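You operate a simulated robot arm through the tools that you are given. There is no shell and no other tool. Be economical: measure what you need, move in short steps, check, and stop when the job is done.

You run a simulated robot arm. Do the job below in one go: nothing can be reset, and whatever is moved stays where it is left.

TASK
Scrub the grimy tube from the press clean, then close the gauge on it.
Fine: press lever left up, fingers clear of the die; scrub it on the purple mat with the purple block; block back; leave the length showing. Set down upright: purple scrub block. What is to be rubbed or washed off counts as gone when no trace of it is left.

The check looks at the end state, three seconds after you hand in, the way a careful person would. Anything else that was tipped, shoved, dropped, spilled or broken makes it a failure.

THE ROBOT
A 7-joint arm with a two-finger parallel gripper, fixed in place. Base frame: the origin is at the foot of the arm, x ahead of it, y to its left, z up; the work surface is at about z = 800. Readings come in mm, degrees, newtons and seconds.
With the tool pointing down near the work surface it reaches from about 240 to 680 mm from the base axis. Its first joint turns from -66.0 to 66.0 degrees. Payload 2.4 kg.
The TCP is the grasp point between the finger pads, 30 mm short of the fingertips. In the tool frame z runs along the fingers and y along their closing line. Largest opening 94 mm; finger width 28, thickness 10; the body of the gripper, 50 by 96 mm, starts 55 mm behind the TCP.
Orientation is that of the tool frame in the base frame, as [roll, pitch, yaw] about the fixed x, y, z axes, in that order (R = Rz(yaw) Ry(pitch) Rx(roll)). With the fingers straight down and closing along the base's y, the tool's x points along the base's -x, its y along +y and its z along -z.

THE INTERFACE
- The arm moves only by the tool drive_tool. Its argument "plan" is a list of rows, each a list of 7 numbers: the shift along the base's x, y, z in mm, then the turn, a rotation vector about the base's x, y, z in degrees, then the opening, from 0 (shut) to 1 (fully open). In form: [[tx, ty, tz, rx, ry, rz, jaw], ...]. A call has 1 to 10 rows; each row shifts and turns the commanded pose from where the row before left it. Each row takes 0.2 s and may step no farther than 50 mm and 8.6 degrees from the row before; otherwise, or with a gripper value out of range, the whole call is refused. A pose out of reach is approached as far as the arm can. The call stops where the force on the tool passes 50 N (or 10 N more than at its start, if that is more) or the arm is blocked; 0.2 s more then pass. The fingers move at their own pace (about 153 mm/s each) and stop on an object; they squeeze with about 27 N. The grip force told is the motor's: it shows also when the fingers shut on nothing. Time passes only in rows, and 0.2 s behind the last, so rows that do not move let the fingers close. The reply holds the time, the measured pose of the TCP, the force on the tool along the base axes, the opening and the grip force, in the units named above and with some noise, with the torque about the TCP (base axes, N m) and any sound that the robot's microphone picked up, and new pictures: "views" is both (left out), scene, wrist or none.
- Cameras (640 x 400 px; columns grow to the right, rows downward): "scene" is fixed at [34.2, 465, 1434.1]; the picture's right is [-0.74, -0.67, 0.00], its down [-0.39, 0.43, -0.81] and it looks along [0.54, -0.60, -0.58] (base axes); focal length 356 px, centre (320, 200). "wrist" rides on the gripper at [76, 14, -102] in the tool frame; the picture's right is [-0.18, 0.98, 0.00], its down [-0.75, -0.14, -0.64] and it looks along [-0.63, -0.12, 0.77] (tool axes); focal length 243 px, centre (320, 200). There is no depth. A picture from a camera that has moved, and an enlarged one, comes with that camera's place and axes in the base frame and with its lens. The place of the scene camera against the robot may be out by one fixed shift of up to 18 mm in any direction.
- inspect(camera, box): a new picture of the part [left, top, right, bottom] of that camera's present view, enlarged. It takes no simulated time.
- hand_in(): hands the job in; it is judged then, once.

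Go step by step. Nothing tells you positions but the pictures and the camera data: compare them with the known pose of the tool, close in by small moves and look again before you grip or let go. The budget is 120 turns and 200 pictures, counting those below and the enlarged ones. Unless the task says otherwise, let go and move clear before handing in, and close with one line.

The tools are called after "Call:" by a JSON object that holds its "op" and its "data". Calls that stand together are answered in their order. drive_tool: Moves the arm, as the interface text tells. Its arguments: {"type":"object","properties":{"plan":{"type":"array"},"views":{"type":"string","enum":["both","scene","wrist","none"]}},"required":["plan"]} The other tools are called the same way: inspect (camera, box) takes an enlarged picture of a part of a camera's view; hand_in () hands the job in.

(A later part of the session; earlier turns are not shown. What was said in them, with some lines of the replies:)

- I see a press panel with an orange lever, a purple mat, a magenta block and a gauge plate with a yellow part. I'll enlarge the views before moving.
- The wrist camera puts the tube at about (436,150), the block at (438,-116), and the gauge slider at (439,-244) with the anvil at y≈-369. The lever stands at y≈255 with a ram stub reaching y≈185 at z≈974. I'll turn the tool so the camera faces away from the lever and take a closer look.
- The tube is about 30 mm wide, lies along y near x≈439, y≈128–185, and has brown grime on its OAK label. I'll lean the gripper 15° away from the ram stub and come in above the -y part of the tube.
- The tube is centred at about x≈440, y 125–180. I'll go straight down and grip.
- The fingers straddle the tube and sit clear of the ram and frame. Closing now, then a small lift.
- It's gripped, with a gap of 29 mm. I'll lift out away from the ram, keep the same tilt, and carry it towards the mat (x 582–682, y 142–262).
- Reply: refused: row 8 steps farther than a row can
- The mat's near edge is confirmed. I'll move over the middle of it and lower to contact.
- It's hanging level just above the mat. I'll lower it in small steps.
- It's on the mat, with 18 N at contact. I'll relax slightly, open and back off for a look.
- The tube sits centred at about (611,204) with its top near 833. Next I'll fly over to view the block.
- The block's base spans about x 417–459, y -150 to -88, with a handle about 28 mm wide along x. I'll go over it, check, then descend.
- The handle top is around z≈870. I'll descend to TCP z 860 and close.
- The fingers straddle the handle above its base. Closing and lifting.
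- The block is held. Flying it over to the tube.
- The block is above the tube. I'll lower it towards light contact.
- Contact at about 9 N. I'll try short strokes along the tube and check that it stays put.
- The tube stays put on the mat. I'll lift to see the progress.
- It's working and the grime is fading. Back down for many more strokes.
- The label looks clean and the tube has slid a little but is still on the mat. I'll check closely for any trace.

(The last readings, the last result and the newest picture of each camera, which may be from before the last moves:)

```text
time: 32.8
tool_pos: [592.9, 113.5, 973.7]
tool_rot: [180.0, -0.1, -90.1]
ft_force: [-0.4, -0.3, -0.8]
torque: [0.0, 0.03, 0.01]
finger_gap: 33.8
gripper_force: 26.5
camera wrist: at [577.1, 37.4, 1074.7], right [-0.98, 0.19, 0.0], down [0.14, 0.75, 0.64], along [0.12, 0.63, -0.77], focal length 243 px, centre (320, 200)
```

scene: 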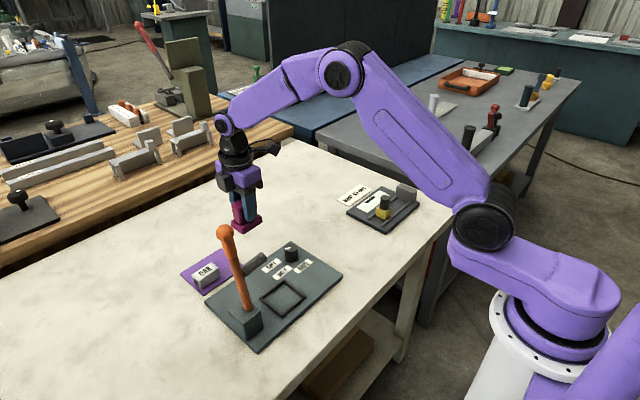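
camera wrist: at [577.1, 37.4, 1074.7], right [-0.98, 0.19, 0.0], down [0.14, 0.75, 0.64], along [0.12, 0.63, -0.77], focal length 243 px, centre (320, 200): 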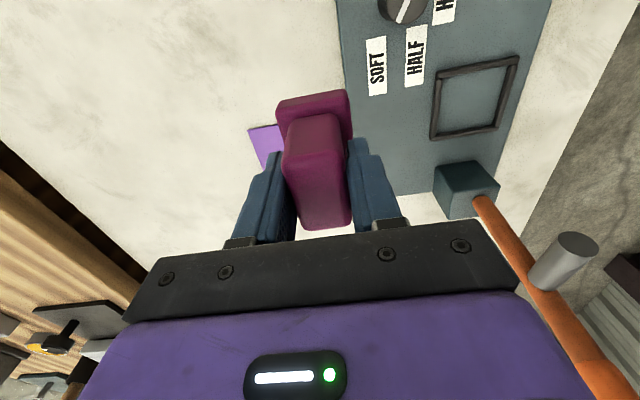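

It's completely clean. Now I'll return the block to its place, TCP (437.5,-118.7,860.4).

Call:
{"op": "drive_tool", "data": {"plan": [[-26, -39, 0, 0, 0, 0, 0.15], [-26, -39, 0, 0, 0, 0, 0.15], [-26, -39, 0, 0, 0, 0, 0.15], [-26, -39, 0, 0, 0, 0, 0.15], [-26, -39, 0, 0, 0, 0, 0.15], [-25, -38, 0, 0, 0, 0, 0.15], [0, 0, -40, 0, 0, 0, 0.15], [0, 0, -40, 0, 0, 0, 0.15], [0, 0, -20, 0, 0, 0, 0.15], [0, 0, 0, 0, 0, 0, 0.15]]}}

```text
time: 35.0
tool_pos: [437.3, -118.3, 873.6]
tool_rot: [180.0, 0.0, -90.1]
ft_force: [1.1, 0.0, -0.9]
torque: [0.02, -0.03, 0.02]
finger_gap: 33.8
gripper_force: 27.0
camera wrist: at [422.2, -195.0, 974.4], right [-0.98, 0.19, 0.0], down [0.14, 0.75, 0.64], along [0.12, 0.63, -0.77], focal length 243 px, centre (320, 200)
```

scene: 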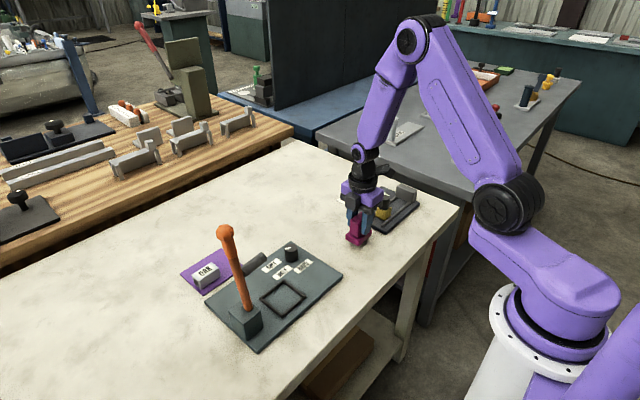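
wrist: 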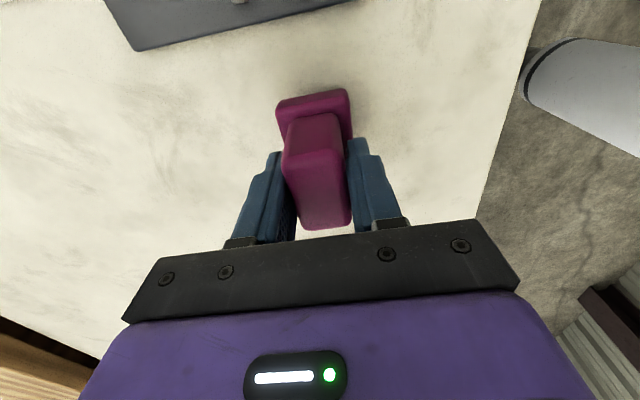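

Directly above its spot. Lowering to contact in small steps.

Call:
{"op": "drive_tool", "data": {"plan": [[0, 0, -8, 0, 0, 0, 0.15], [0, 0, -3, 0, 0, 0, 0.15], [0, 0, -1, 0, 0, 0, 0.15], [0, 0, 0, 0, 0, 0, 0.15]], "views": "none"}}

Call:
{"op": "drive_tool", "data": {"plan": [[0, 0, -0.7, 0, 0, 0, 0.15], [0, 0, -0.7, 0, 0, 0, 0.15], [0, 0, 0, 0, 0, 0, 0.15]], "views": "none"}}

```text
time: 36.0
tool_pos: [438.0, -118.4, 860.1]
tool_rot: [-180.0, 0.1, -90.1]
ft_force: [0.6, -0.1, -0.7]
torque: [-0.02, -0.01, 0.0]
finger_gap: 33.6
gripper_force: 26.7
```

```text
time: 36.8
tool_pos: [437.1, -119.5, 860.5]
tool_rot: [180.0, 0.0, -90.1]
ft_force: [-3.1, 2.8, 9.6]
torque: [0.39, 0.09, 0.09]
finger_gap: 33.7
gripper_force: 26.6
```

The block is touching down. I'll release it, rise, and move to look at the gauge.

Call:
{"op": "drive_tool", "data": {"plan": [[0, 0, 0.4, 0, 0, 0, 0.15], [0, 0, 0, 0, 0, 0, 0.7], [0, 0, 0, 0, 0, 0, 0.7], [0, 0, 30, 0, 0, 0, 0.7], [0, 0, 45, 0, 0, 0, 0.7], [0, 0, 45, 0, 0, 0, 0.7], [0, -45, 15, 0, 0, 0, 0.7], [0, -49, 0, 0, 0, 0, 0.7], [0, -49, 0, 0, 0, 0, 0.7], [0, -49, 0, 0, 0, 0, 0.7]]}}

Call:
{"op": "inspect", "data": {"camera": "wrist", "box": [200, 40, 440, 200]}}

Call:
{"op": "inspect", "data": {"camera": "scene", "box": [320, 170, 440, 255]}}

```text
time: 39.0
tool_pos: [439.4, -311.2, 993.0]
tool_rot: [180.0, 0.0, -90.1]
ft_force: [-0.5, 0.8, 0.4]
torque: [-0.01, 0.01, 0.0]
finger_gap: 65.6
gripper_force: 0.0
camera wrist: at [423.9, -387.7, 1095.6], right [-0.98, 0.19, 0.0], down [0.14, 0.75, 0.64], along [0.12, 0.63, -0.77], focal length 243 px, centre (320, 200)
```

scene: 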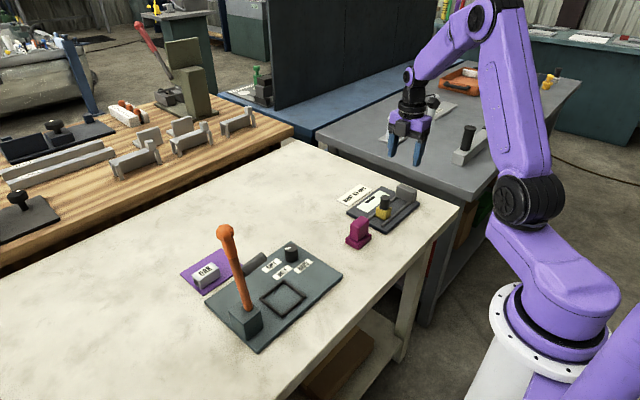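
wrist: 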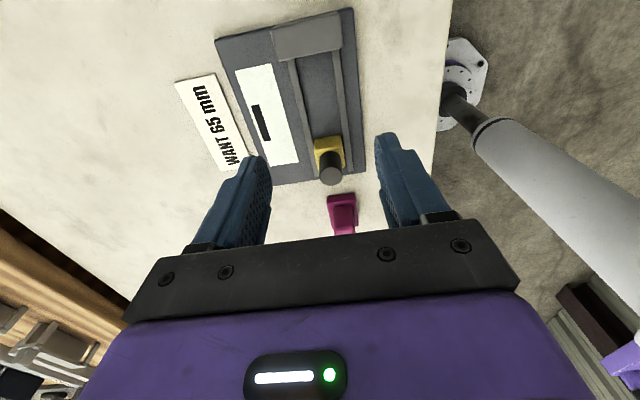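

```text
2.50 times, centred on (320, 120) of wrist
camera zoom: at [423.9, -387.7, 1095.6], right [-0.98, 0.19, 0.0], down [0.14, 0.75, 0.64], along [0.12, 0.63, -0.77], focal length 606 px, centre (320, 400)
```

zoom: 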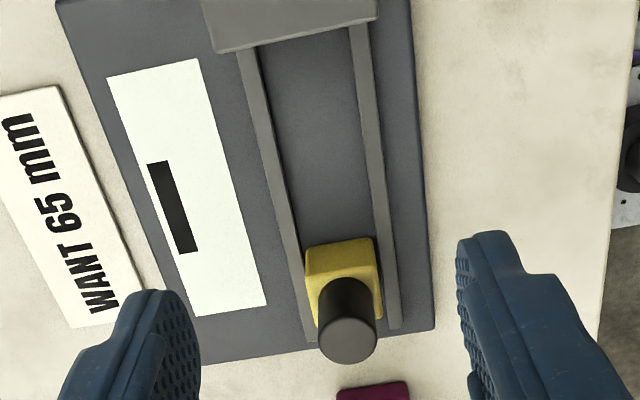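

```text
4.71 times, centred on (380, 212) of scene
camera zoom: at [34.1, 465.1, 1434.1], right [-0.74, -0.67, 0.0], down [-0.39, 0.43, -0.81], along [0.54, -0.6, -0.58], focal length 1678 px, centre (38, 141)
```

zoom: 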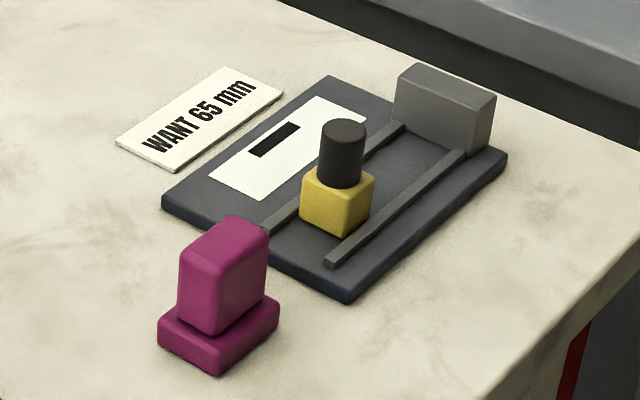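

The block is back upright. The gauge channel is centred at x≈441 with about 96 mm between slider and anvil (y≈-350 to -254), and the display shows a dash. I'll go back to look at the tube.

Call:
{"op": "drive_tool", "data": {"plan": [[16.5, 44, 5, 0, 0, 0, 0.7], [16.5, 44, 0, 0, 0, 0, 0.7], [16.5, 44, 0, 0, 0, 0, 0.7], [16.5, 44, 0, 0, 0, 0, 0.7], [16.5, 44, 0, 0, 0, 0, 0.7], [16.5, 44, 0, 0, 0, 0, 0.7], [16.5, 44, 0, 0, 0, 0, 0.7], [16.5, 44, 0, 0, 0, 0, 0.7], [16.5, 44, 0, 0, 0, 0, 0.7], [16.5, 44, -15, 0, 0, 0, 0.7]], "views": "wrist"}}

Call:
{"op": "inspect", "data": {"camera": "wrist", "box": [240, 80, 400, 190]}}

```text
time: 41.2
tool_pos: [601.6, 130.6, 985.6]
tool_rot: [180.0, 0.1, -90.3]
ft_force: [-0.4, -0.5, -0.3]
torque: [0.0, 0.0, 0.01]
finger_gap: 65.7
gripper_force: 0.0
camera wrist: at [587.8, 53.1, 1087.2], right [-0.98, 0.19, 0.0], down [0.14, 0.75, 0.64], along [0.12, 0.63, -0.77], focal length 243 px, centre (320, 200)
```

wrist: 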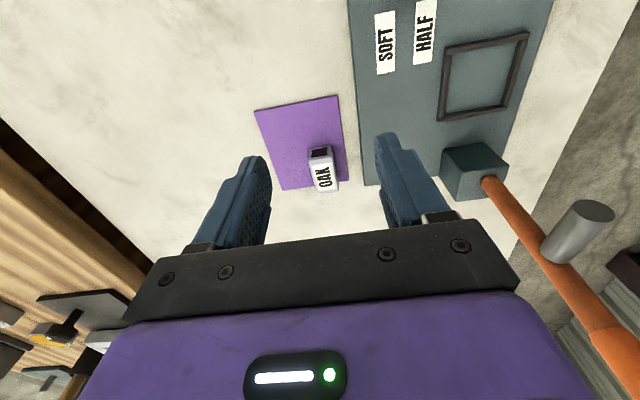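

```text
3.64 times, centred on (320, 135) of wrist
camera zoom: at [587.8, 53.1, 1087.2], right [-0.98, 0.19, 0.0], down [0.14, 0.75, 0.64], along [0.12, 0.63, -0.77], focal length 882 px, centre (320, 436)
```

zoom: 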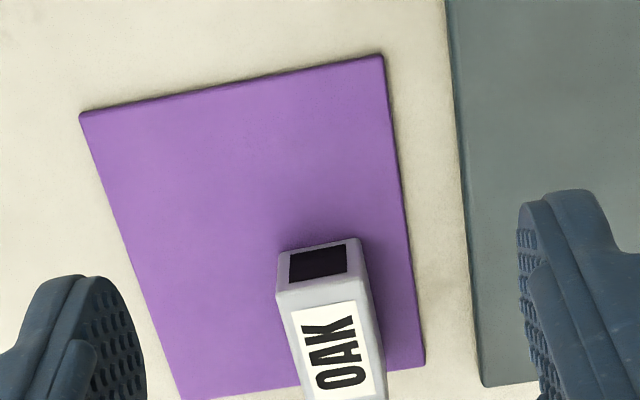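

The tube is centred at about (613,225) and still square to y. I'll move above it and down.

Call:
{"op": "drive_tool", "data": {"plan": [[4, 35, -20, 0, 0, 0, 0.7], [4, 35, -30, 0, 0, 0, 0.7], [3, 23, -35, 0, 0, 0, 0.7], [0, 0, 0, 0, 0, 0, 0.7]]}}

Call:
{"op": "inspect", "data": {"camera": "scene", "box": [160, 220, 256, 300]}}

```text
time: 42.2
tool_pos: [613.0, 222.7, 899.0]
tool_rot: [-180.0, 0.0, -90.1]
ft_force: [-0.1, -0.7, -0.7]
torque: [0.01, -0.01, -0.02]
finger_gap: 65.8
gripper_force: 0.1
camera wrist: at [598.6, 145.9, 1000.5], right [-0.98, 0.19, 0.0], down [0.14, 0.75, 0.64], along [0.12, 0.63, -0.77], focal length 243 px, centre (320, 200)
```

scene: 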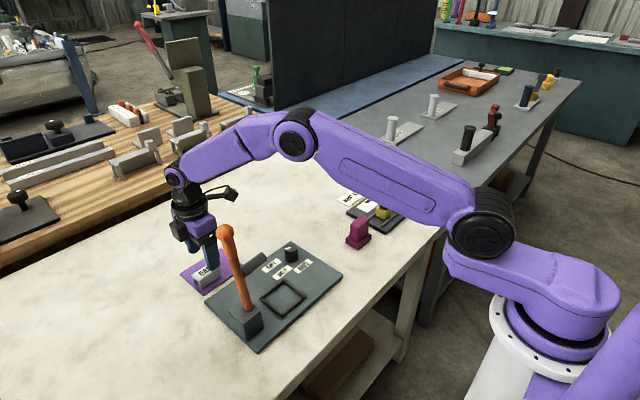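
wrist: 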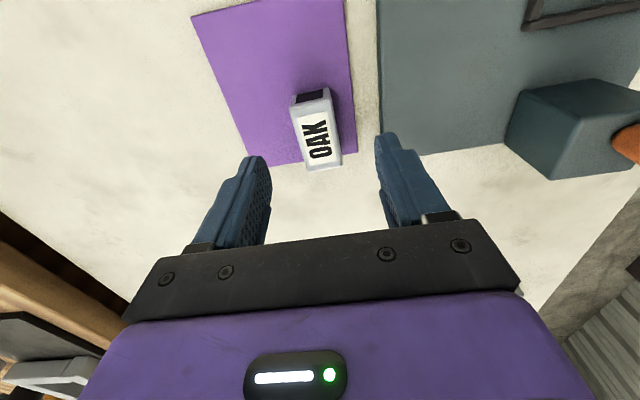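

```text
5.00 times, centred on (208, 260) of scene
camera zoom: at [34.1, 465.1, 1434.1], right [-0.74, -0.67, 0.0], down [-0.39, 0.43, -0.81], along [0.54, -0.6, -0.58], focal length 1783 px, centre (880, -100)
```

zoom: 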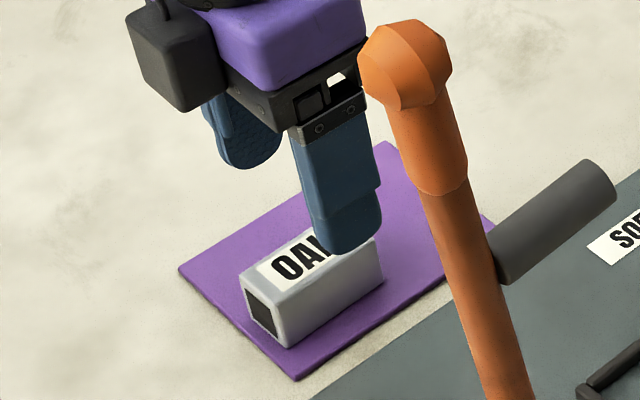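

Lined up. Descend, grip, and lift.

Call:
{"op": "drive_tool", "data": {"plan": [[1, 2, -25, 0, 0, 0, 0.7], [0, 0, -20, 0, 0, 0, 0.7], [0, 0, -9, 0, 0, 0, 0.7], [0, 0, 0, 0, 0, 0, 0.2], [0, 0, 0, 0, 0, 0, 0.2], [0, 0, 0, 0, 0, 0, 0.2]], "views": "wrist"}}

```text
time: 43.6
tool_pos: [613.7, 225.2, 845.6]
tool_rot: [180.0, -0.1, -90.2]
ft_force: [-0.1, 0.4, 0.5]
torque: [0.01, 0.0, -0.02]
finger_gap: 29.0
gripper_force: 27.2
camera wrist: at [599.2, 148.3, 947.3], right [-0.98, 0.19, 0.0], down [0.14, 0.75, 0.64], along [0.12, 0.63, -0.77], focal length 243 px, centre (320, 200)
```

wrist: 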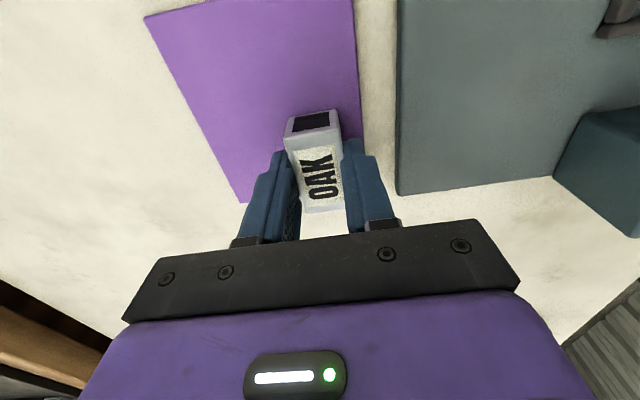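

Gripped. Lift and carry to the gauge.

Call:
{"op": "drive_tool", "data": {"plan": [[0, 0, 20, 0, 0, 0, 0.2], [0, 0, 40, 0, 0, 0, 0.2], [0, 0, 40, 0, 0, 0, 0.2], [-14, -45, 0, 0, 0, 0, 0.2], [-14, -45, 0, 0, 0, 0, 0.2], [-14, -45, 0, 0, 0, 0, 0.2], [-14, -45, 0, 0, 0, 0, 0.2], [-14, -45, 0, 0, 0, 0, 0.2], [-14, -45, 0, 0, 0, 0, 0.2], [-14, -45, 0, 0, 0, 0, 0.2]], "views": "none"}}

Call:
{"op": "drive_tool", "data": {"plan": [[-14, -45, 0, 0, 0, 0, 0.2], [-14, -45, 0, 0, 0, 0, 0.2], [-14, -45, 0, 0, 0, 0, 0.2], [-14, -45, 0, 0, 0, 0, 0.2], [-17, -40, 0, 0, 0, 0, 0.2], [0, 0, 0, 0, 0, 0, 0.2]]}}

Call:
{"op": "inspect", "data": {"camera": "scene", "box": [330, 150, 450, 240]}}

```text
time: 45.8
tool_pos: [516.8, -91.6, 944.9]
tool_rot: [-179.9, 0.1, -90.0]
ft_force: [0.0, -0.5, -1.6]
torque: [0.02, 0.02, 0.01]
finger_gap: 28.9
gripper_force: 27.4
```

```text
time: 47.2
tool_pos: [443.4, -310.7, 946.0]
tool_rot: [-180.0, 0.0, -90.1]
ft_force: [-0.3, -0.1, -0.6]
torque: [0.01, -0.02, -0.01]
finger_gap: 29.1
gripper_force: 26.5
camera wrist: at [428.8, -387.0, 1047.5], right [-0.98, 0.19, 0.0], down [0.14, 0.75, 0.64], along [0.12, 0.63, -0.77], focal length 243 px, centre (320, 200)
```

scene: 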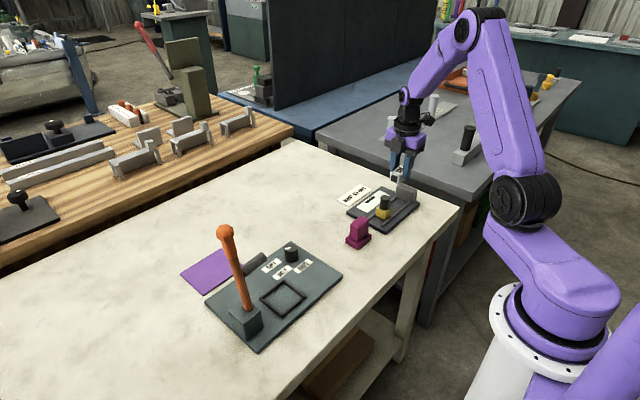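
wrist: 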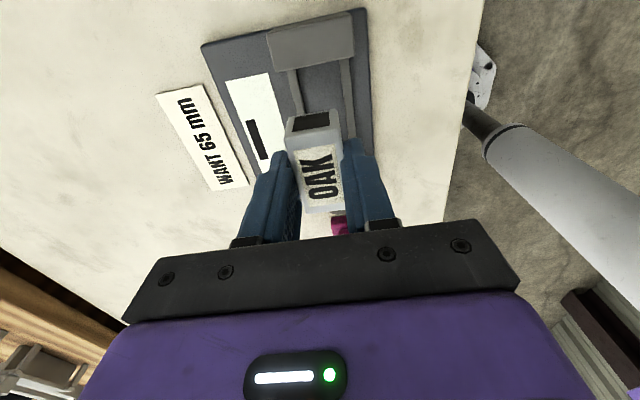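

```text
4.44 times, centred on (390, 195) of scene
camera zoom: at [34.2, 465.0, 1434.1], right [-0.74, -0.67, 0.0], down [-0.39, 0.43, -0.81], along [0.54, -0.6, -0.58], focal length 1585 px, centre (9, 222)
```

zoom: 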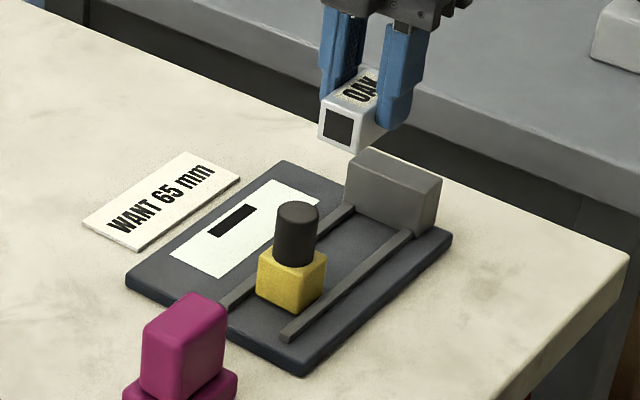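

Call:
{"op": "inspect", "data": {"camera": "wrist", "box": [240, 0, 400, 110]}}

```text
3.64 times, centred on (320, 55) of wrist
camera zoom: at [428.8, -387.0, 1047.5], right [-0.98, 0.19, 0.0], down [0.14, 0.75, 0.64], along [0.12, 0.63, -0.77], focal length 882 px, centre (320, 727)
```

zoom: 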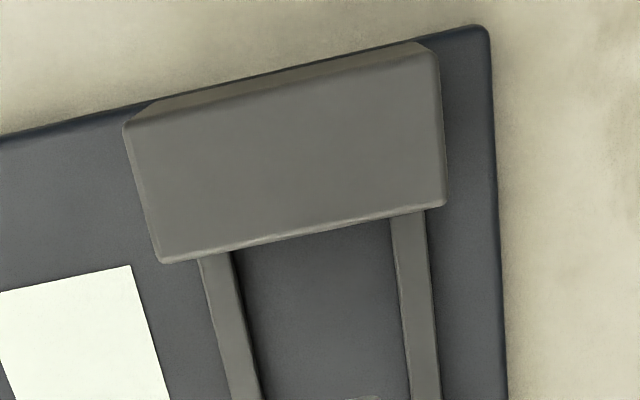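

The channel centre is x≈439.4 and the anvil face y≈-350. I'll shift to (439.4,-316) and descend partway.

Call:
{"op": "drive_tool", "data": {"plan": [[-4, -5, -20, 0, 0, 0, 0.2], [0, 0, -35, 0, 0, 0, 0.2], [0, 0, -17, 0, 0, 0, 0.2], [0, 0, 0, 0, 0, 0, 0.2]]}}

Call:
{"op": "inspect", "data": {"camera": "scene", "box": [350, 160, 430, 220]}}

Call:
{"op": "inspect", "data": {"camera": "wrist", "box": [220, 40, 420, 180]}}

```text
time: 48.2
tool_pos: [440.7, -315.8, 874.4]
tool_rot: [-180.0, 0.1, -90.1]
ft_force: [-0.6, -0.1, -0.3]
torque: [0.02, 0.0, -0.02]
finger_gap: 29.1
gripper_force: 27.1
camera wrist: at [424.6, -391.2, 976.2], right [-0.98, 0.19, 0.0], down [0.14, 0.75, 0.64], along [0.12, 0.63, -0.77], focal length 243 px, centre (320, 200)
```

scene: 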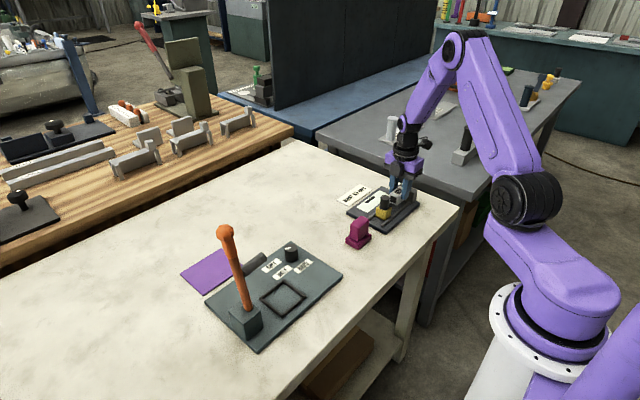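
wrist: 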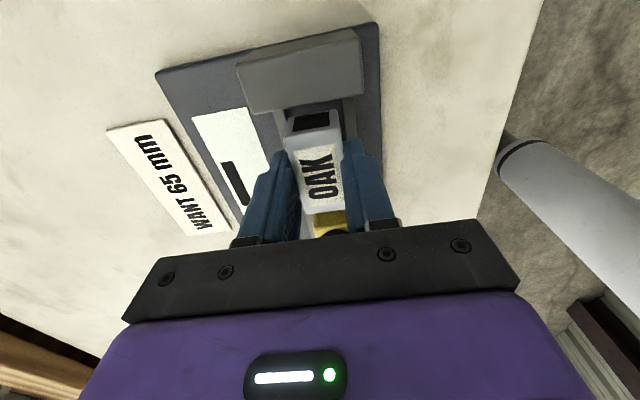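

```text
6.67 times, centred on (390, 190) of scene
camera zoom: at [34.2, 465.0, 1434.1], right [-0.74, -0.67, 0.0], down [-0.39, 0.43, -0.81], along [0.54, -0.6, -0.58], focal length 2377 px, centre (-147, 267)
```

zoom: 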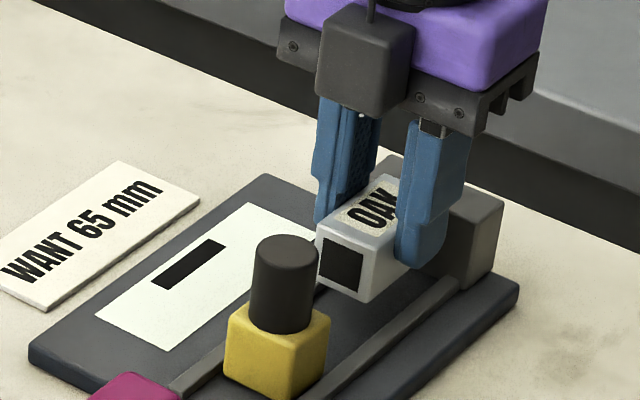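

```text
2.86 times, centred on (320, 110) of wrist
camera zoom: at [424.6, -391.2, 976.2], right [-0.98, 0.19, 0.0], down [0.14, 0.75, 0.64], along [0.12, 0.63, -0.77], focal length 693 px, centre (320, 457)
```

zoom: 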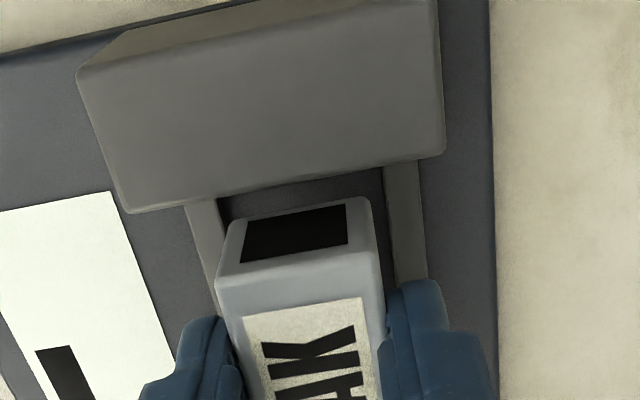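

The tube is centred over the channel. Lowering further, gently.

Call:
{"op": "drive_tool", "data": {"plan": [[0, 0, -8, 0, 0, 0, 0.2], [0, 0, -3, 0, 0, 0, 0.2], [0, 0, -2, 0, 0, 0, 0.2], [0, 0, -1, 0, 0, 0, 0.2], [0, 0, 0, 0, 0, 0, 0.2]], "views": "none"}}

Call:
{"op": "inspect", "data": {"camera": "scene", "box": [350, 160, 430, 220]}}

```text
time: 49.4
tool_pos: [439.8, -315.7, 860.8]
tool_rot: [180.0, 0.0, -90.2]
ft_force: [-1.3, -0.3, -0.2]
torque: [-0.02, 0.04, 0.0]
finger_gap: 29.0
gripper_force: 26.7
```

```text
6.67 times, centred on (390, 190) of scene
camera zoom: at [34.2, 465.0, 1434.1], right [-0.74, -0.67, 0.0], down [-0.39, 0.43, -0.81], along [0.54, -0.6, -0.58], focal length 2377 px, centre (-147, 267)
```

zoom: 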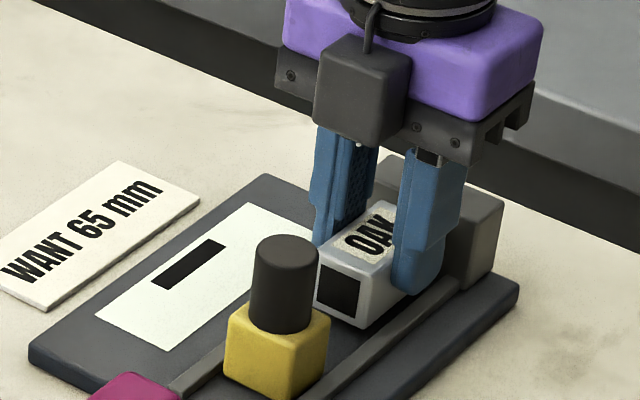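

Call:
{"op": "drive_tool", "data": {"plan": [[0, 0, -1, 0, 0, 0, 0.2], [0, 0, -1, 0, 0, 0, 0.2], [0, 0, -1, 0, 0, 0, 0.2], [0, 0, 0, 0, 0, 0, 0.2]], "views": "none"}}

```text
time: 50.4
tool_pos: [439.2, -316.0, 857.3]
tool_rot: [-180.0, -0.1, -90.1]
ft_force: [-0.1, -0.2, -0.3]
torque: [-0.07, -0.01, -0.01]
finger_gap: 28.8
gripper_force: 27.2
```

Call:
{"op": "drive_tool", "data": {"plan": [[0, 0, -1, 0, 0, 0, 0.2], [0, 0, -1, 0, 0, 0, 0.2], [0, 0, 0, 0, 0, 0, 0.2]], "views": "none"}}

Call:
{"op": "inspect", "data": {"camera": "scene", "box": [370, 170, 430, 215]}}

```text
time: 51.2
tool_pos: [439.4, -315.8, 855.2]
tool_rot: [-180.0, -0.1, -90.0]
ft_force: [0.8, -0.3, -0.5]
torque: [-0.03, 0.0, 0.0]
finger_gap: 29.0
gripper_force: 26.7
```

```text
8.89 times, centred on (400, 192) of scene
camera zoom: at [34.2, 465.0, 1434.1], right [-0.74, -0.67, 0.0], down [-0.39, 0.43, -0.81], along [0.54, -0.6, -0.58], focal length 3169 px, centre (-391, 267)
```

zoom: 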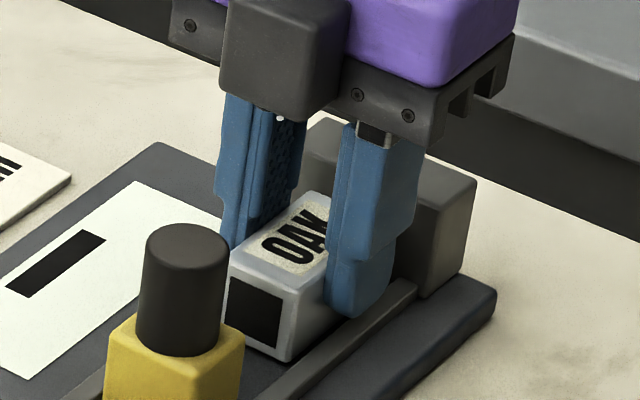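

Call:
{"op": "drive_tool", "data": {"plan": [[0, 0, -0.8, 0, 0, 0, 0.2], [0, 0, -0.8, 0, 0, 0, 0.2], [0, 0, 0, 0, 0, 0, 0.2]], "views": "none"}}

```text
time: 52.0
tool_pos: [438.9, -314.9, 854.1]
tool_rot: [179.9, 0.0, -90.1]
ft_force: [-0.3, 1.3, 2.2]
torque: [0.02, 0.04, 0.04]
finger_gap: 29.0
gripper_force: 26.9
```

First contact. I'll release and lift clear.

Call:
{"op": "drive_tool", "data": {"plan": [[0, 0, 0, 0, 0, 0, 0.5], [0, 0, 0, 0, 0, 0, 0.5], [0, 0, 30, 0, 0, 0, 0.5], [0, 0, 40, 0, 0, 0, 0.5], [0, 0, 40, 0, 0, 0, 0.3], [0, 0, 0, 0, 0, 0, 0.0]]}}

Call:
{"op": "inspect", "data": {"camera": "scene", "box": [340, 165, 430, 235]}}

Call:
{"op": "inspect", "data": {"camera": "wrist", "box": [200, 0, 420, 140]}}

```text
time: 53.4
tool_pos: [437.7, -316.3, 963.1]
tool_rot: [179.9, 0.0, -90.1]
ft_force: [-0.5, -0.1, 0.2]
torque: [-0.01, 0.01, 0.02]
finger_gap: 0.0
gripper_force: 26.9
camera wrist: at [424.1, -392.3, 1065.3], right [-0.98, 0.19, 0.0], down [0.14, 0.75, 0.64], along [0.12, 0.63, -0.77], focal length 243 px, centre (320, 200)
```

scene: 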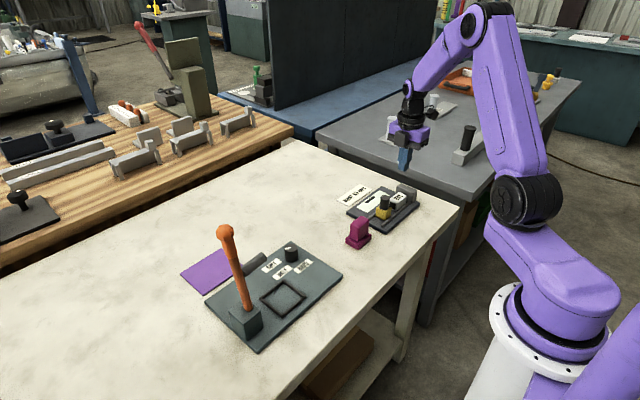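
wrist: 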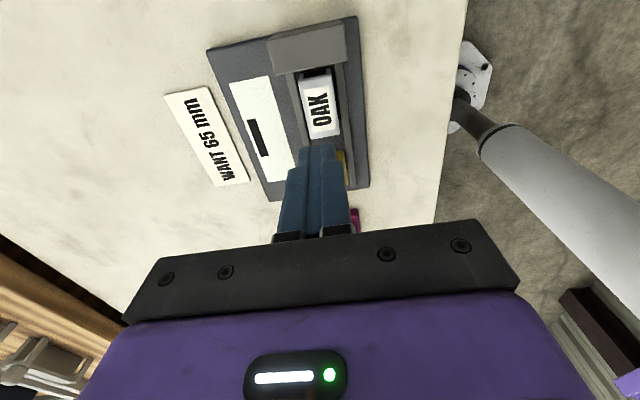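

```text
5.71 times, centred on (385, 200) of scene
camera zoom: at [34.2, 465.0, 1434.1], right [-0.74, -0.67, 0.0], down [-0.39, 0.43, -0.81], along [0.54, -0.6, -0.58], focal length 2037 px, centre (-51, 200)
```

zoom: 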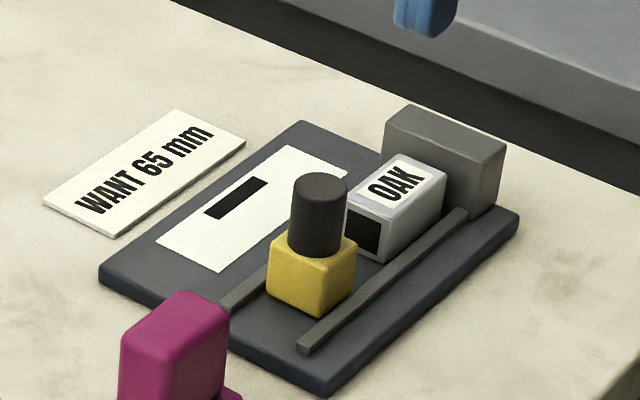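

```text
2.86 times, centred on (310, 70) of wrist
camera zoom: at [424.1, -392.3, 1065.3], right [-0.98, 0.19, 0.0], down [0.14, 0.75, 0.64], along [0.12, 0.63, -0.77], focal length 693 px, centre (349, 571)
```

zoom: 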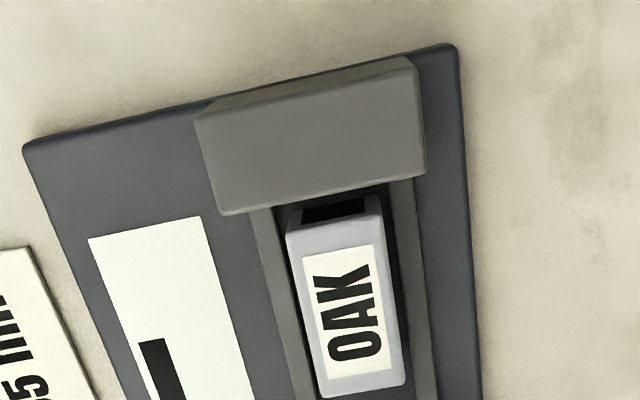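

The tube is seated between the rails. Next I'll bring the closed fingers down behind the slider, between it and the block, and push it towards the tube.

Call:
{"op": "drive_tool", "data": {"plan": [[0.5, 44, 0, 0, 0, 0, 0], [0.5, 44, 0, 0, 0, 0, 0], [0.5, 43, 0, 0, 0, 0, 0], [0, 0, -40, 0, 0, 0, 0], [0, 0, -30, 0, 0, 0, 0], [0, 0, 0, 0, 0, 0, 0]]}}

Call:
{"op": "inspect", "data": {"camera": "scene", "box": [335, 175, 425, 245]}}

Call:
{"op": "inspect", "data": {"camera": "wrist", "box": [220, 20, 440, 220]}}

```text
time: 54.8
tool_pos: [440.2, -184.2, 892.8]
tool_rot: [-179.9, 0.0, -90.1]
ft_force: [-0.5, -0.2, -0.4]
torque: [0.01, 0.01, -0.05]
finger_gap: 0.1
gripper_force: 27.0
camera wrist: at [425.6, -260.9, 995.1], right [-0.98, 0.19, 0.0], down [0.14, 0.75, 0.64], along [0.12, 0.63, -0.77], focal length 243 px, centre (320, 200)
```

scene: 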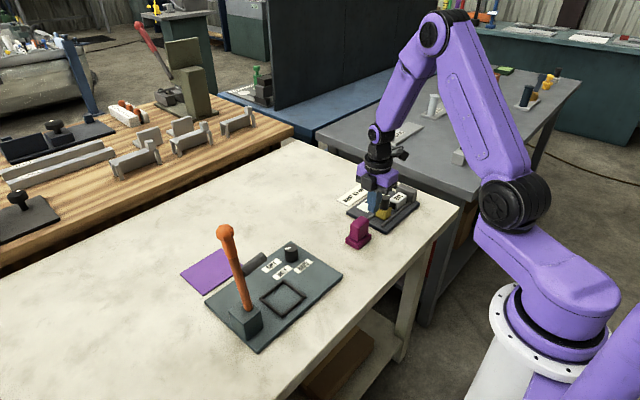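
wrist: 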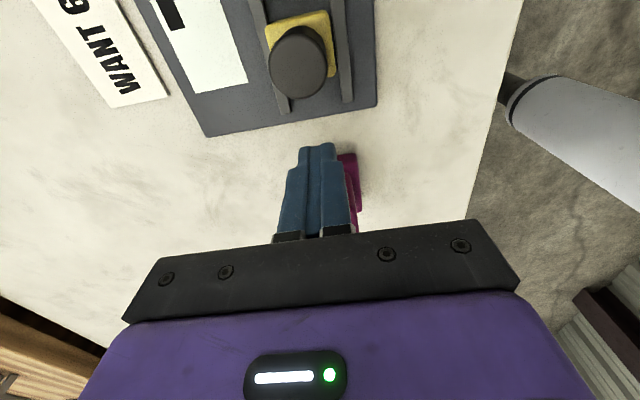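

```text
5.71 times, centred on (380, 210) of scene
camera zoom: at [34.2, 465.0, 1434.1], right [-0.74, -0.67, 0.0], down [-0.39, 0.43, -0.81], along [0.54, -0.6, -0.58], focal length 2037 px, centre (-23, 143)
```

zoom: 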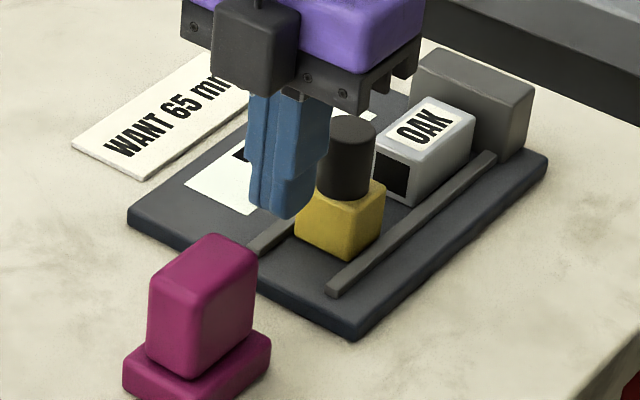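

```text
2.00 times, centred on (330, 120) of wrist
camera zoom: at [425.6, -260.9, 995.1], right [-0.98, 0.19, 0.0], down [0.14, 0.75, 0.64], along [0.12, 0.63, -0.77], focal length 485 px, centre (300, 360)
```

zoom: 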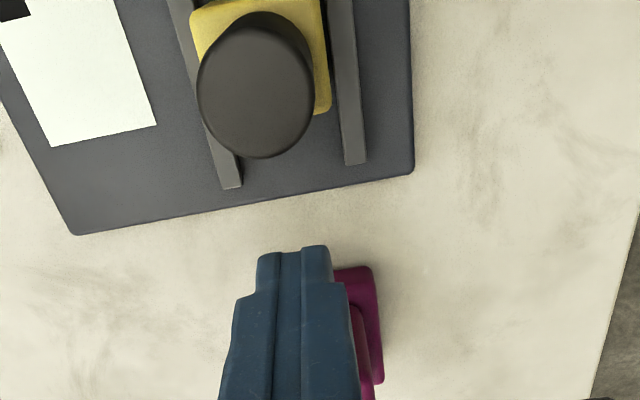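

Clear of the block. Descend to z≈855 behind the slider, then ease forward.

Call:
{"op": "drive_tool", "data": {"plan": [[0, 0, -20, 0, 0, 0, 0], [0, 0, -18, 0, 0, 0, 0], [0, -10, 0, 0, 0, 0, 0], [0, 0, 0, 0, 0, 0, 0]], "views": "none"}}

Call:
{"op": "inspect", "data": {"camera": "scene", "box": [335, 175, 425, 245]}}

Call:
{"op": "inspect", "data": {"camera": "wrist", "box": [200, 0, 440, 200]}}

```text
time: 55.8
tool_pos: [442.0, -194.9, 855.7]
tool_rot: [180.0, 0.0, -90.2]
ft_force: [0.3, -0.2, -0.1]
torque: [0.02, 0.02, 0.04]
finger_gap: 0.0
gripper_force: 27.4
```

```text
5.71 times, centred on (380, 210) of scene
camera zoom: at [34.2, 465.0, 1434.1], right [-0.74, -0.67, 0.0], down [-0.39, 0.43, -0.81], along [0.54, -0.6, -0.58], focal length 2037 px, centre (-23, 143)
```

zoom: 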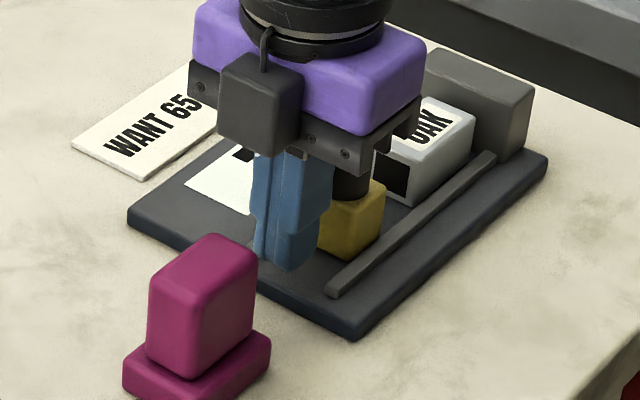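

```text
2.00 times, centred on (320, 100) of wrist
camera zoom: at [426.2, -270.6, 957.8], right [-0.98, 0.19, 0.0], down [0.14, 0.75, 0.64], along [0.12, 0.63, -0.77], focal length 485 px, centre (320, 400)
```

zoom: 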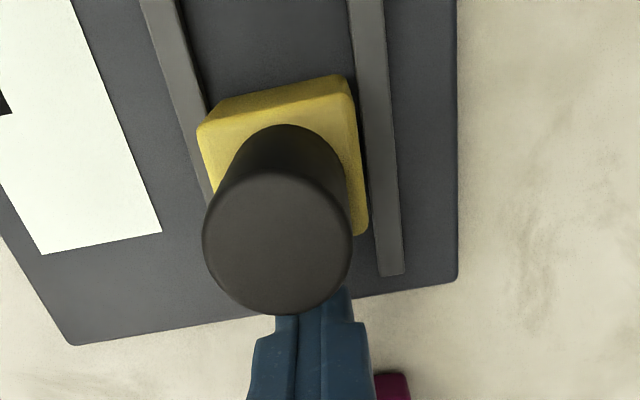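

Well positioned. Pushing in small steps.

Call:
{"op": "drive_tool", "data": {"plan": [[-1.5, -5, 0, 0, 0, 0, 0], [0, -5, 0, 0, 0, 0, 0], [0, -5, 0, 0, 0, 0, 0], [0, -5, 0, 0, 0, 0, 0], [0, -5, 0, 0, 0, 0, 0], [0, -5, 0, 0, 0, 0, 0], [0, 0, 0, 0, 0, 0, 0]], "views": "none"}}

Call:
{"op": "inspect", "data": {"camera": "scene", "box": [335, 165, 425, 235]}}

```text
time: 57.4
tool_pos: [438.9, -225.9, 854.7]
tool_rot: [180.0, 0.0, -90.2]
ft_force: [-0.5, 0.0, -0.7]
torque: [-0.01, 0.02, -0.01]
finger_gap: 0.1
gripper_force: 27.0
```

```text
5.71 times, centred on (380, 200) of scene
camera zoom: at [34.2, 465.0, 1434.1], right [-0.74, -0.67, 0.0], down [-0.39, 0.43, -0.81], along [0.54, -0.6, -0.58], focal length 2037 px, centre (-23, 200)
```

zoom: 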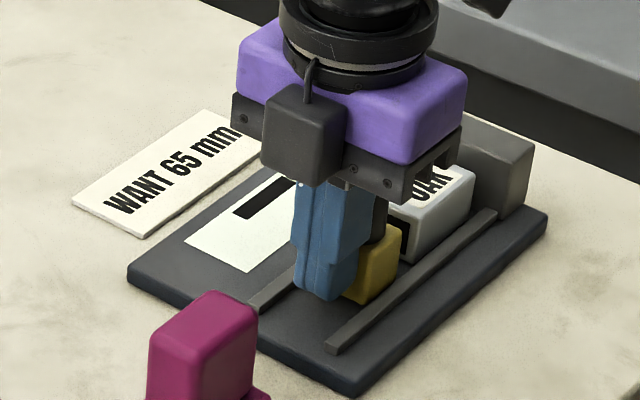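

The slider is moving freely. Continuing.

Call:
{"op": "drive_tool", "data": {"plan": [[0, -5, 0, 0, 0, 0, 0], [0, -5, 0, 0, 0, 0, 0], [0, -4, 0, 0, 0, 0, 0], [0, -4, 0, 0, 0, 0, 0], [0, 0, 0, 0, 0, 0, 0]], "views": "none"}}

Call:
{"op": "inspect", "data": {"camera": "scene", "box": [335, 165, 425, 235]}}

```text
time: 58.6
tool_pos: [438.4, -242.7, 855.4]
tool_rot: [180.0, 0.1, -90.1]
ft_force: [0.8, 1.3, 0.4]
torque: [0.04, -0.04, -0.01]
finger_gap: 0.0
gripper_force: 27.1
```

```text
5.71 times, centred on (380, 200) of scene
camera zoom: at [34.2, 465.1, 1434.1], right [-0.74, -0.67, 0.0], down [-0.39, 0.43, -0.81], along [0.54, -0.6, -0.58], focal length 2037 px, centre (-23, 200)
```

zoom: 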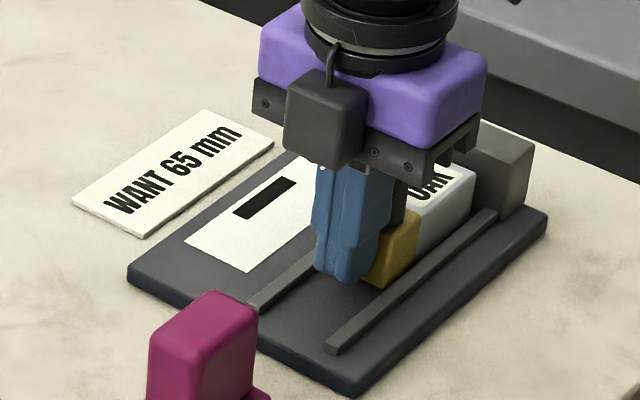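

Call:
{"op": "drive_tool", "data": {"plan": [[0, -3, 0, 0, 0, 0, 0], [0, -2, 0, 0, 0, 0, 0], [0, -2, 0, 0, 0, 0, 0], [0, 0, 0, 0, 0, 0, 0]], "views": "none"}}

Call:
{"op": "inspect", "data": {"camera": "scene", "box": [335, 165, 425, 235]}}

```text
time: 59.6
tool_pos: [438.1, -250.7, 855.2]
tool_rot: [-180.0, 0.0, -90.1]
ft_force: [0.0, 1.3, -0.6]
torque: [0.02, 0.0, 0.02]
finger_gap: 0.1
gripper_force: 27.0
```

```text
5.71 times, centred on (380, 200) of scene
camera zoom: at [34.2, 465.1, 1434.1], right [-0.74, -0.67, 0.0], down [-0.39, 0.43, -0.81], along [0.54, -0.6, -0.58], focal length 2037 px, centre (-23, 200)
```

zoom: 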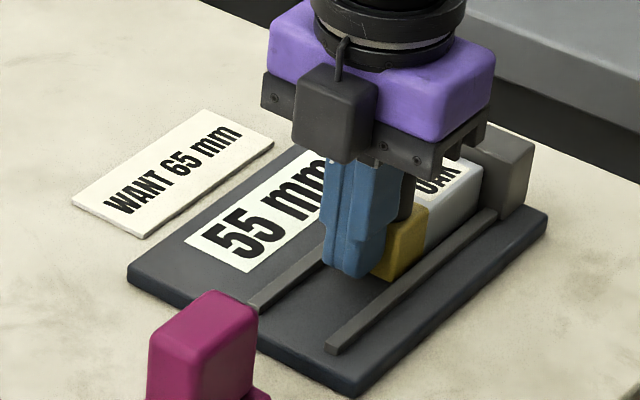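

The gauge now reads 55 mm. I'll make sure it's snug with small nudges.

Call:
{"op": "drive_tool", "data": {"plan": [[0, -0.8, 0, 0, 0, 0, 0], [0, -0.8, 0, 0, 0, 0, 0], [0, 0, 0, 0, 0, 0, 0]], "views": "none"}}

```text
time: 60.4
tool_pos: [438.9, -250.2, 855.4]
tool_rot: [-179.9, 0.0, -90.2]
ft_force: [-0.6, 3.0, -0.5]
torque: [0.03, 0.02, 0.04]
finger_gap: 0.0
gripper_force: 27.0
```

Call:
{"op": "drive_tool", "data": {"plan": [[0, -0.8, 0, 0, 0, 0, 0], [0, -0.8, 0, 0, 0, 0, 0], [0, 0, 0, 0, 0, 0, 0]], "views": "none"}}

```text
time: 61.2
tool_pos: [439.1, -251.8, 855.9]
tool_rot: [179.8, 0.1, -90.0]
ft_force: [-1.3, 15.3, 5.5]
torque: [0.17, 0.06, -0.02]
finger_gap: 0.0
gripper_force: 27.1
```

Firm contact at 15 N, so the gauge is closed. I'll back off in +y and rise clear.

Call:
{"op": "drive_tool", "data": {"plan": [[0, 5, 0, 0, 0, 0, 0], [0, 15, 0, 0, 0, 0, 0], [0, 10, 10, 0, 0, 0, 0], [0, 0, 45, 0, 0, 0, 0], [0, 0, 45, 0, 0, 0, 0], [-20, 10, 40, 0, 0, 0, 0], [-20, 40, 0, 0, 0, 0, 0], [-10, 45, 0, 0, 0, 0, 0.3], [0, 0, 0, 0, 0, 0, 0.5]]}}

Call:
{"op": "inspect", "data": {"camera": "scene", "box": [330, 160, 430, 250]}}

Call:
{"op": "inspect", "data": {"camera": "scene", "box": [170, 200, 350, 350]}}

Call:
{"op": "inspect", "data": {"camera": "scene", "box": [370, 175, 420, 210]}}

```text
time: 63.2
tool_pos: [390.1, -127.1, 995.7]
tool_rot: [-179.9, 0.0, -90.1]
ft_force: [-0.3, -0.4, 0.3]
torque: [-0.02, -0.01, 0.02]
finger_gap: 46.9
gripper_force: 0.0
camera wrist: at [374.7, -203.5, 1097.5], right [-0.98, 0.19, 0.0], down [0.14, 0.75, 0.64], along [0.12, 0.63, -0.77], focal length 243 px, centre (320, 200)
```

scene: 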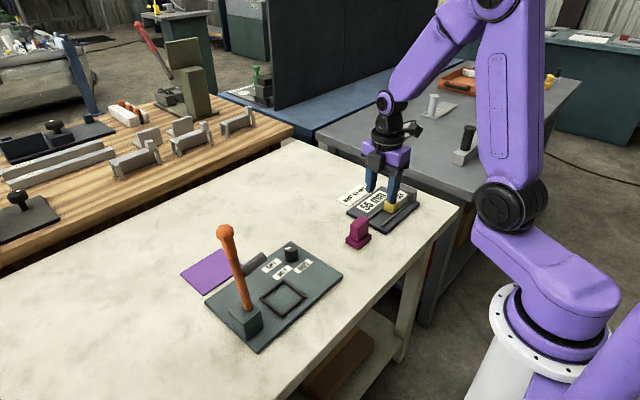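
wrist: 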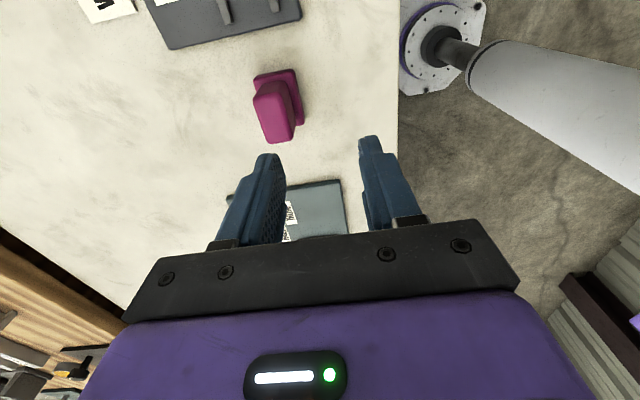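

```text
4.44 times, centred on (380, 205) of scene
camera zoom: at [34.1, 465.1, 1434.1], right [-0.74, -0.67, 0.0], down [-0.39, 0.43, -0.81], along [0.54, -0.6, -0.58], focal length 1585 px, centre (53, 178)
```

zoom: 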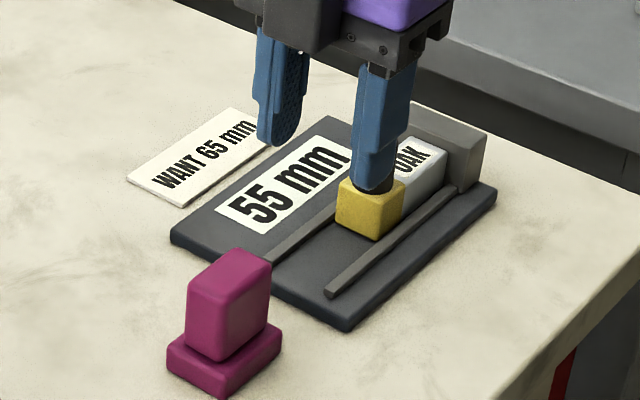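

```text
2.67 times, centred on (260, 275) of scene
camera zoom: at [34.1, 465.1, 1434.1], right [-0.74, -0.67, 0.0], down [-0.39, 0.43, -0.81], along [0.54, -0.6, -0.58], focal length 951 px, centre (480, 0)
```

zoom: 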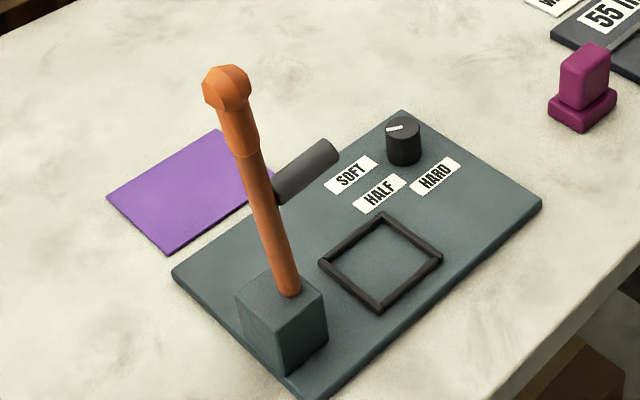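

```text
11.43 times, centred on (395, 192) of scene
camera zoom: at [34.1, 465.1, 1434.1], right [-0.74, -0.67, 0.0], down [-0.39, 0.43, -0.81], along [0.54, -0.6, -0.58], focal length 4075 px, centre (-537, 286)
```

zoom: 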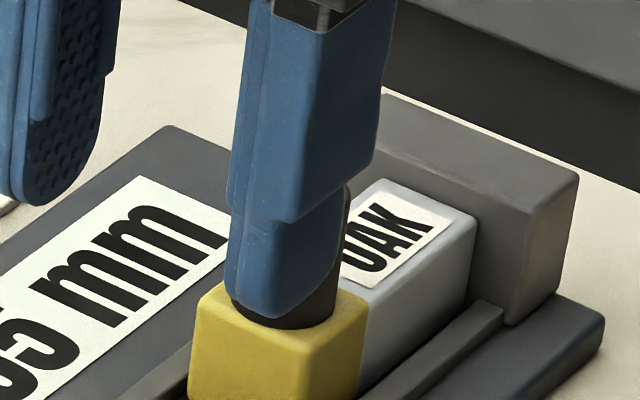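

Everything looks in order, with the gauge at 55 mm and the block upright. I'll move the arm farther out of view for one last look.

Call:
{"op": "drive_tool", "data": {"plan": [[-15, 30, 30, 0, 0, 0, 0.5], [-15, 30, 30, 0, 0, 0, 0.5], [-15, 30, 30, 0, 0, 0, 0.5], [0, 30, 20, 0, 0, 0, 0.5], [0, 0, 0, 0, 0, 0, 0.5]], "views": "none"}}

Call:
{"op": "inspect", "data": {"camera": "scene", "box": [340, 170, 430, 240]}}

```text
time: 64.4
tool_pos: [344.0, -6.8, 1104.6]
tool_rot: [180.0, 0.1, -90.1]
ft_force: [-0.5, 0.0, -0.1]
torque: [0.04, -0.03, 0.0]
finger_gap: 47.0
gripper_force: 0.1
```

```text
5.71 times, centred on (385, 205) of scene
camera zoom: at [34.1, 465.1, 1434.1], right [-0.74, -0.67, 0.0], down [-0.39, 0.43, -0.81], along [0.54, -0.6, -0.58], focal length 2037 px, centre (-51, 171)
```

zoom: 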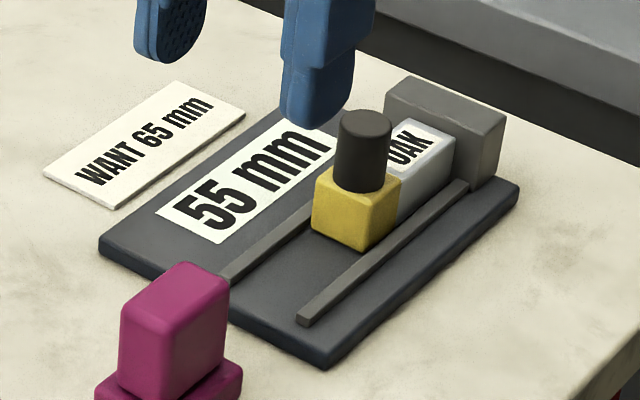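

The tube is clean and closed in the gauge with 55 mm showing. The block is upright in its place, and the lever is up with the fingers clear of the die, so I'm handing in.

Call:
{"op": "hand_in", "data": {}}

```text
The job is handed in.
```

I scrubbed the tube until no grime was visible on its label and closed the gauge on it. The gauge reads 55 mm, though the card beside it says "WANT 65 mm". The scrub block is back upright in its place and the press lever is still up.
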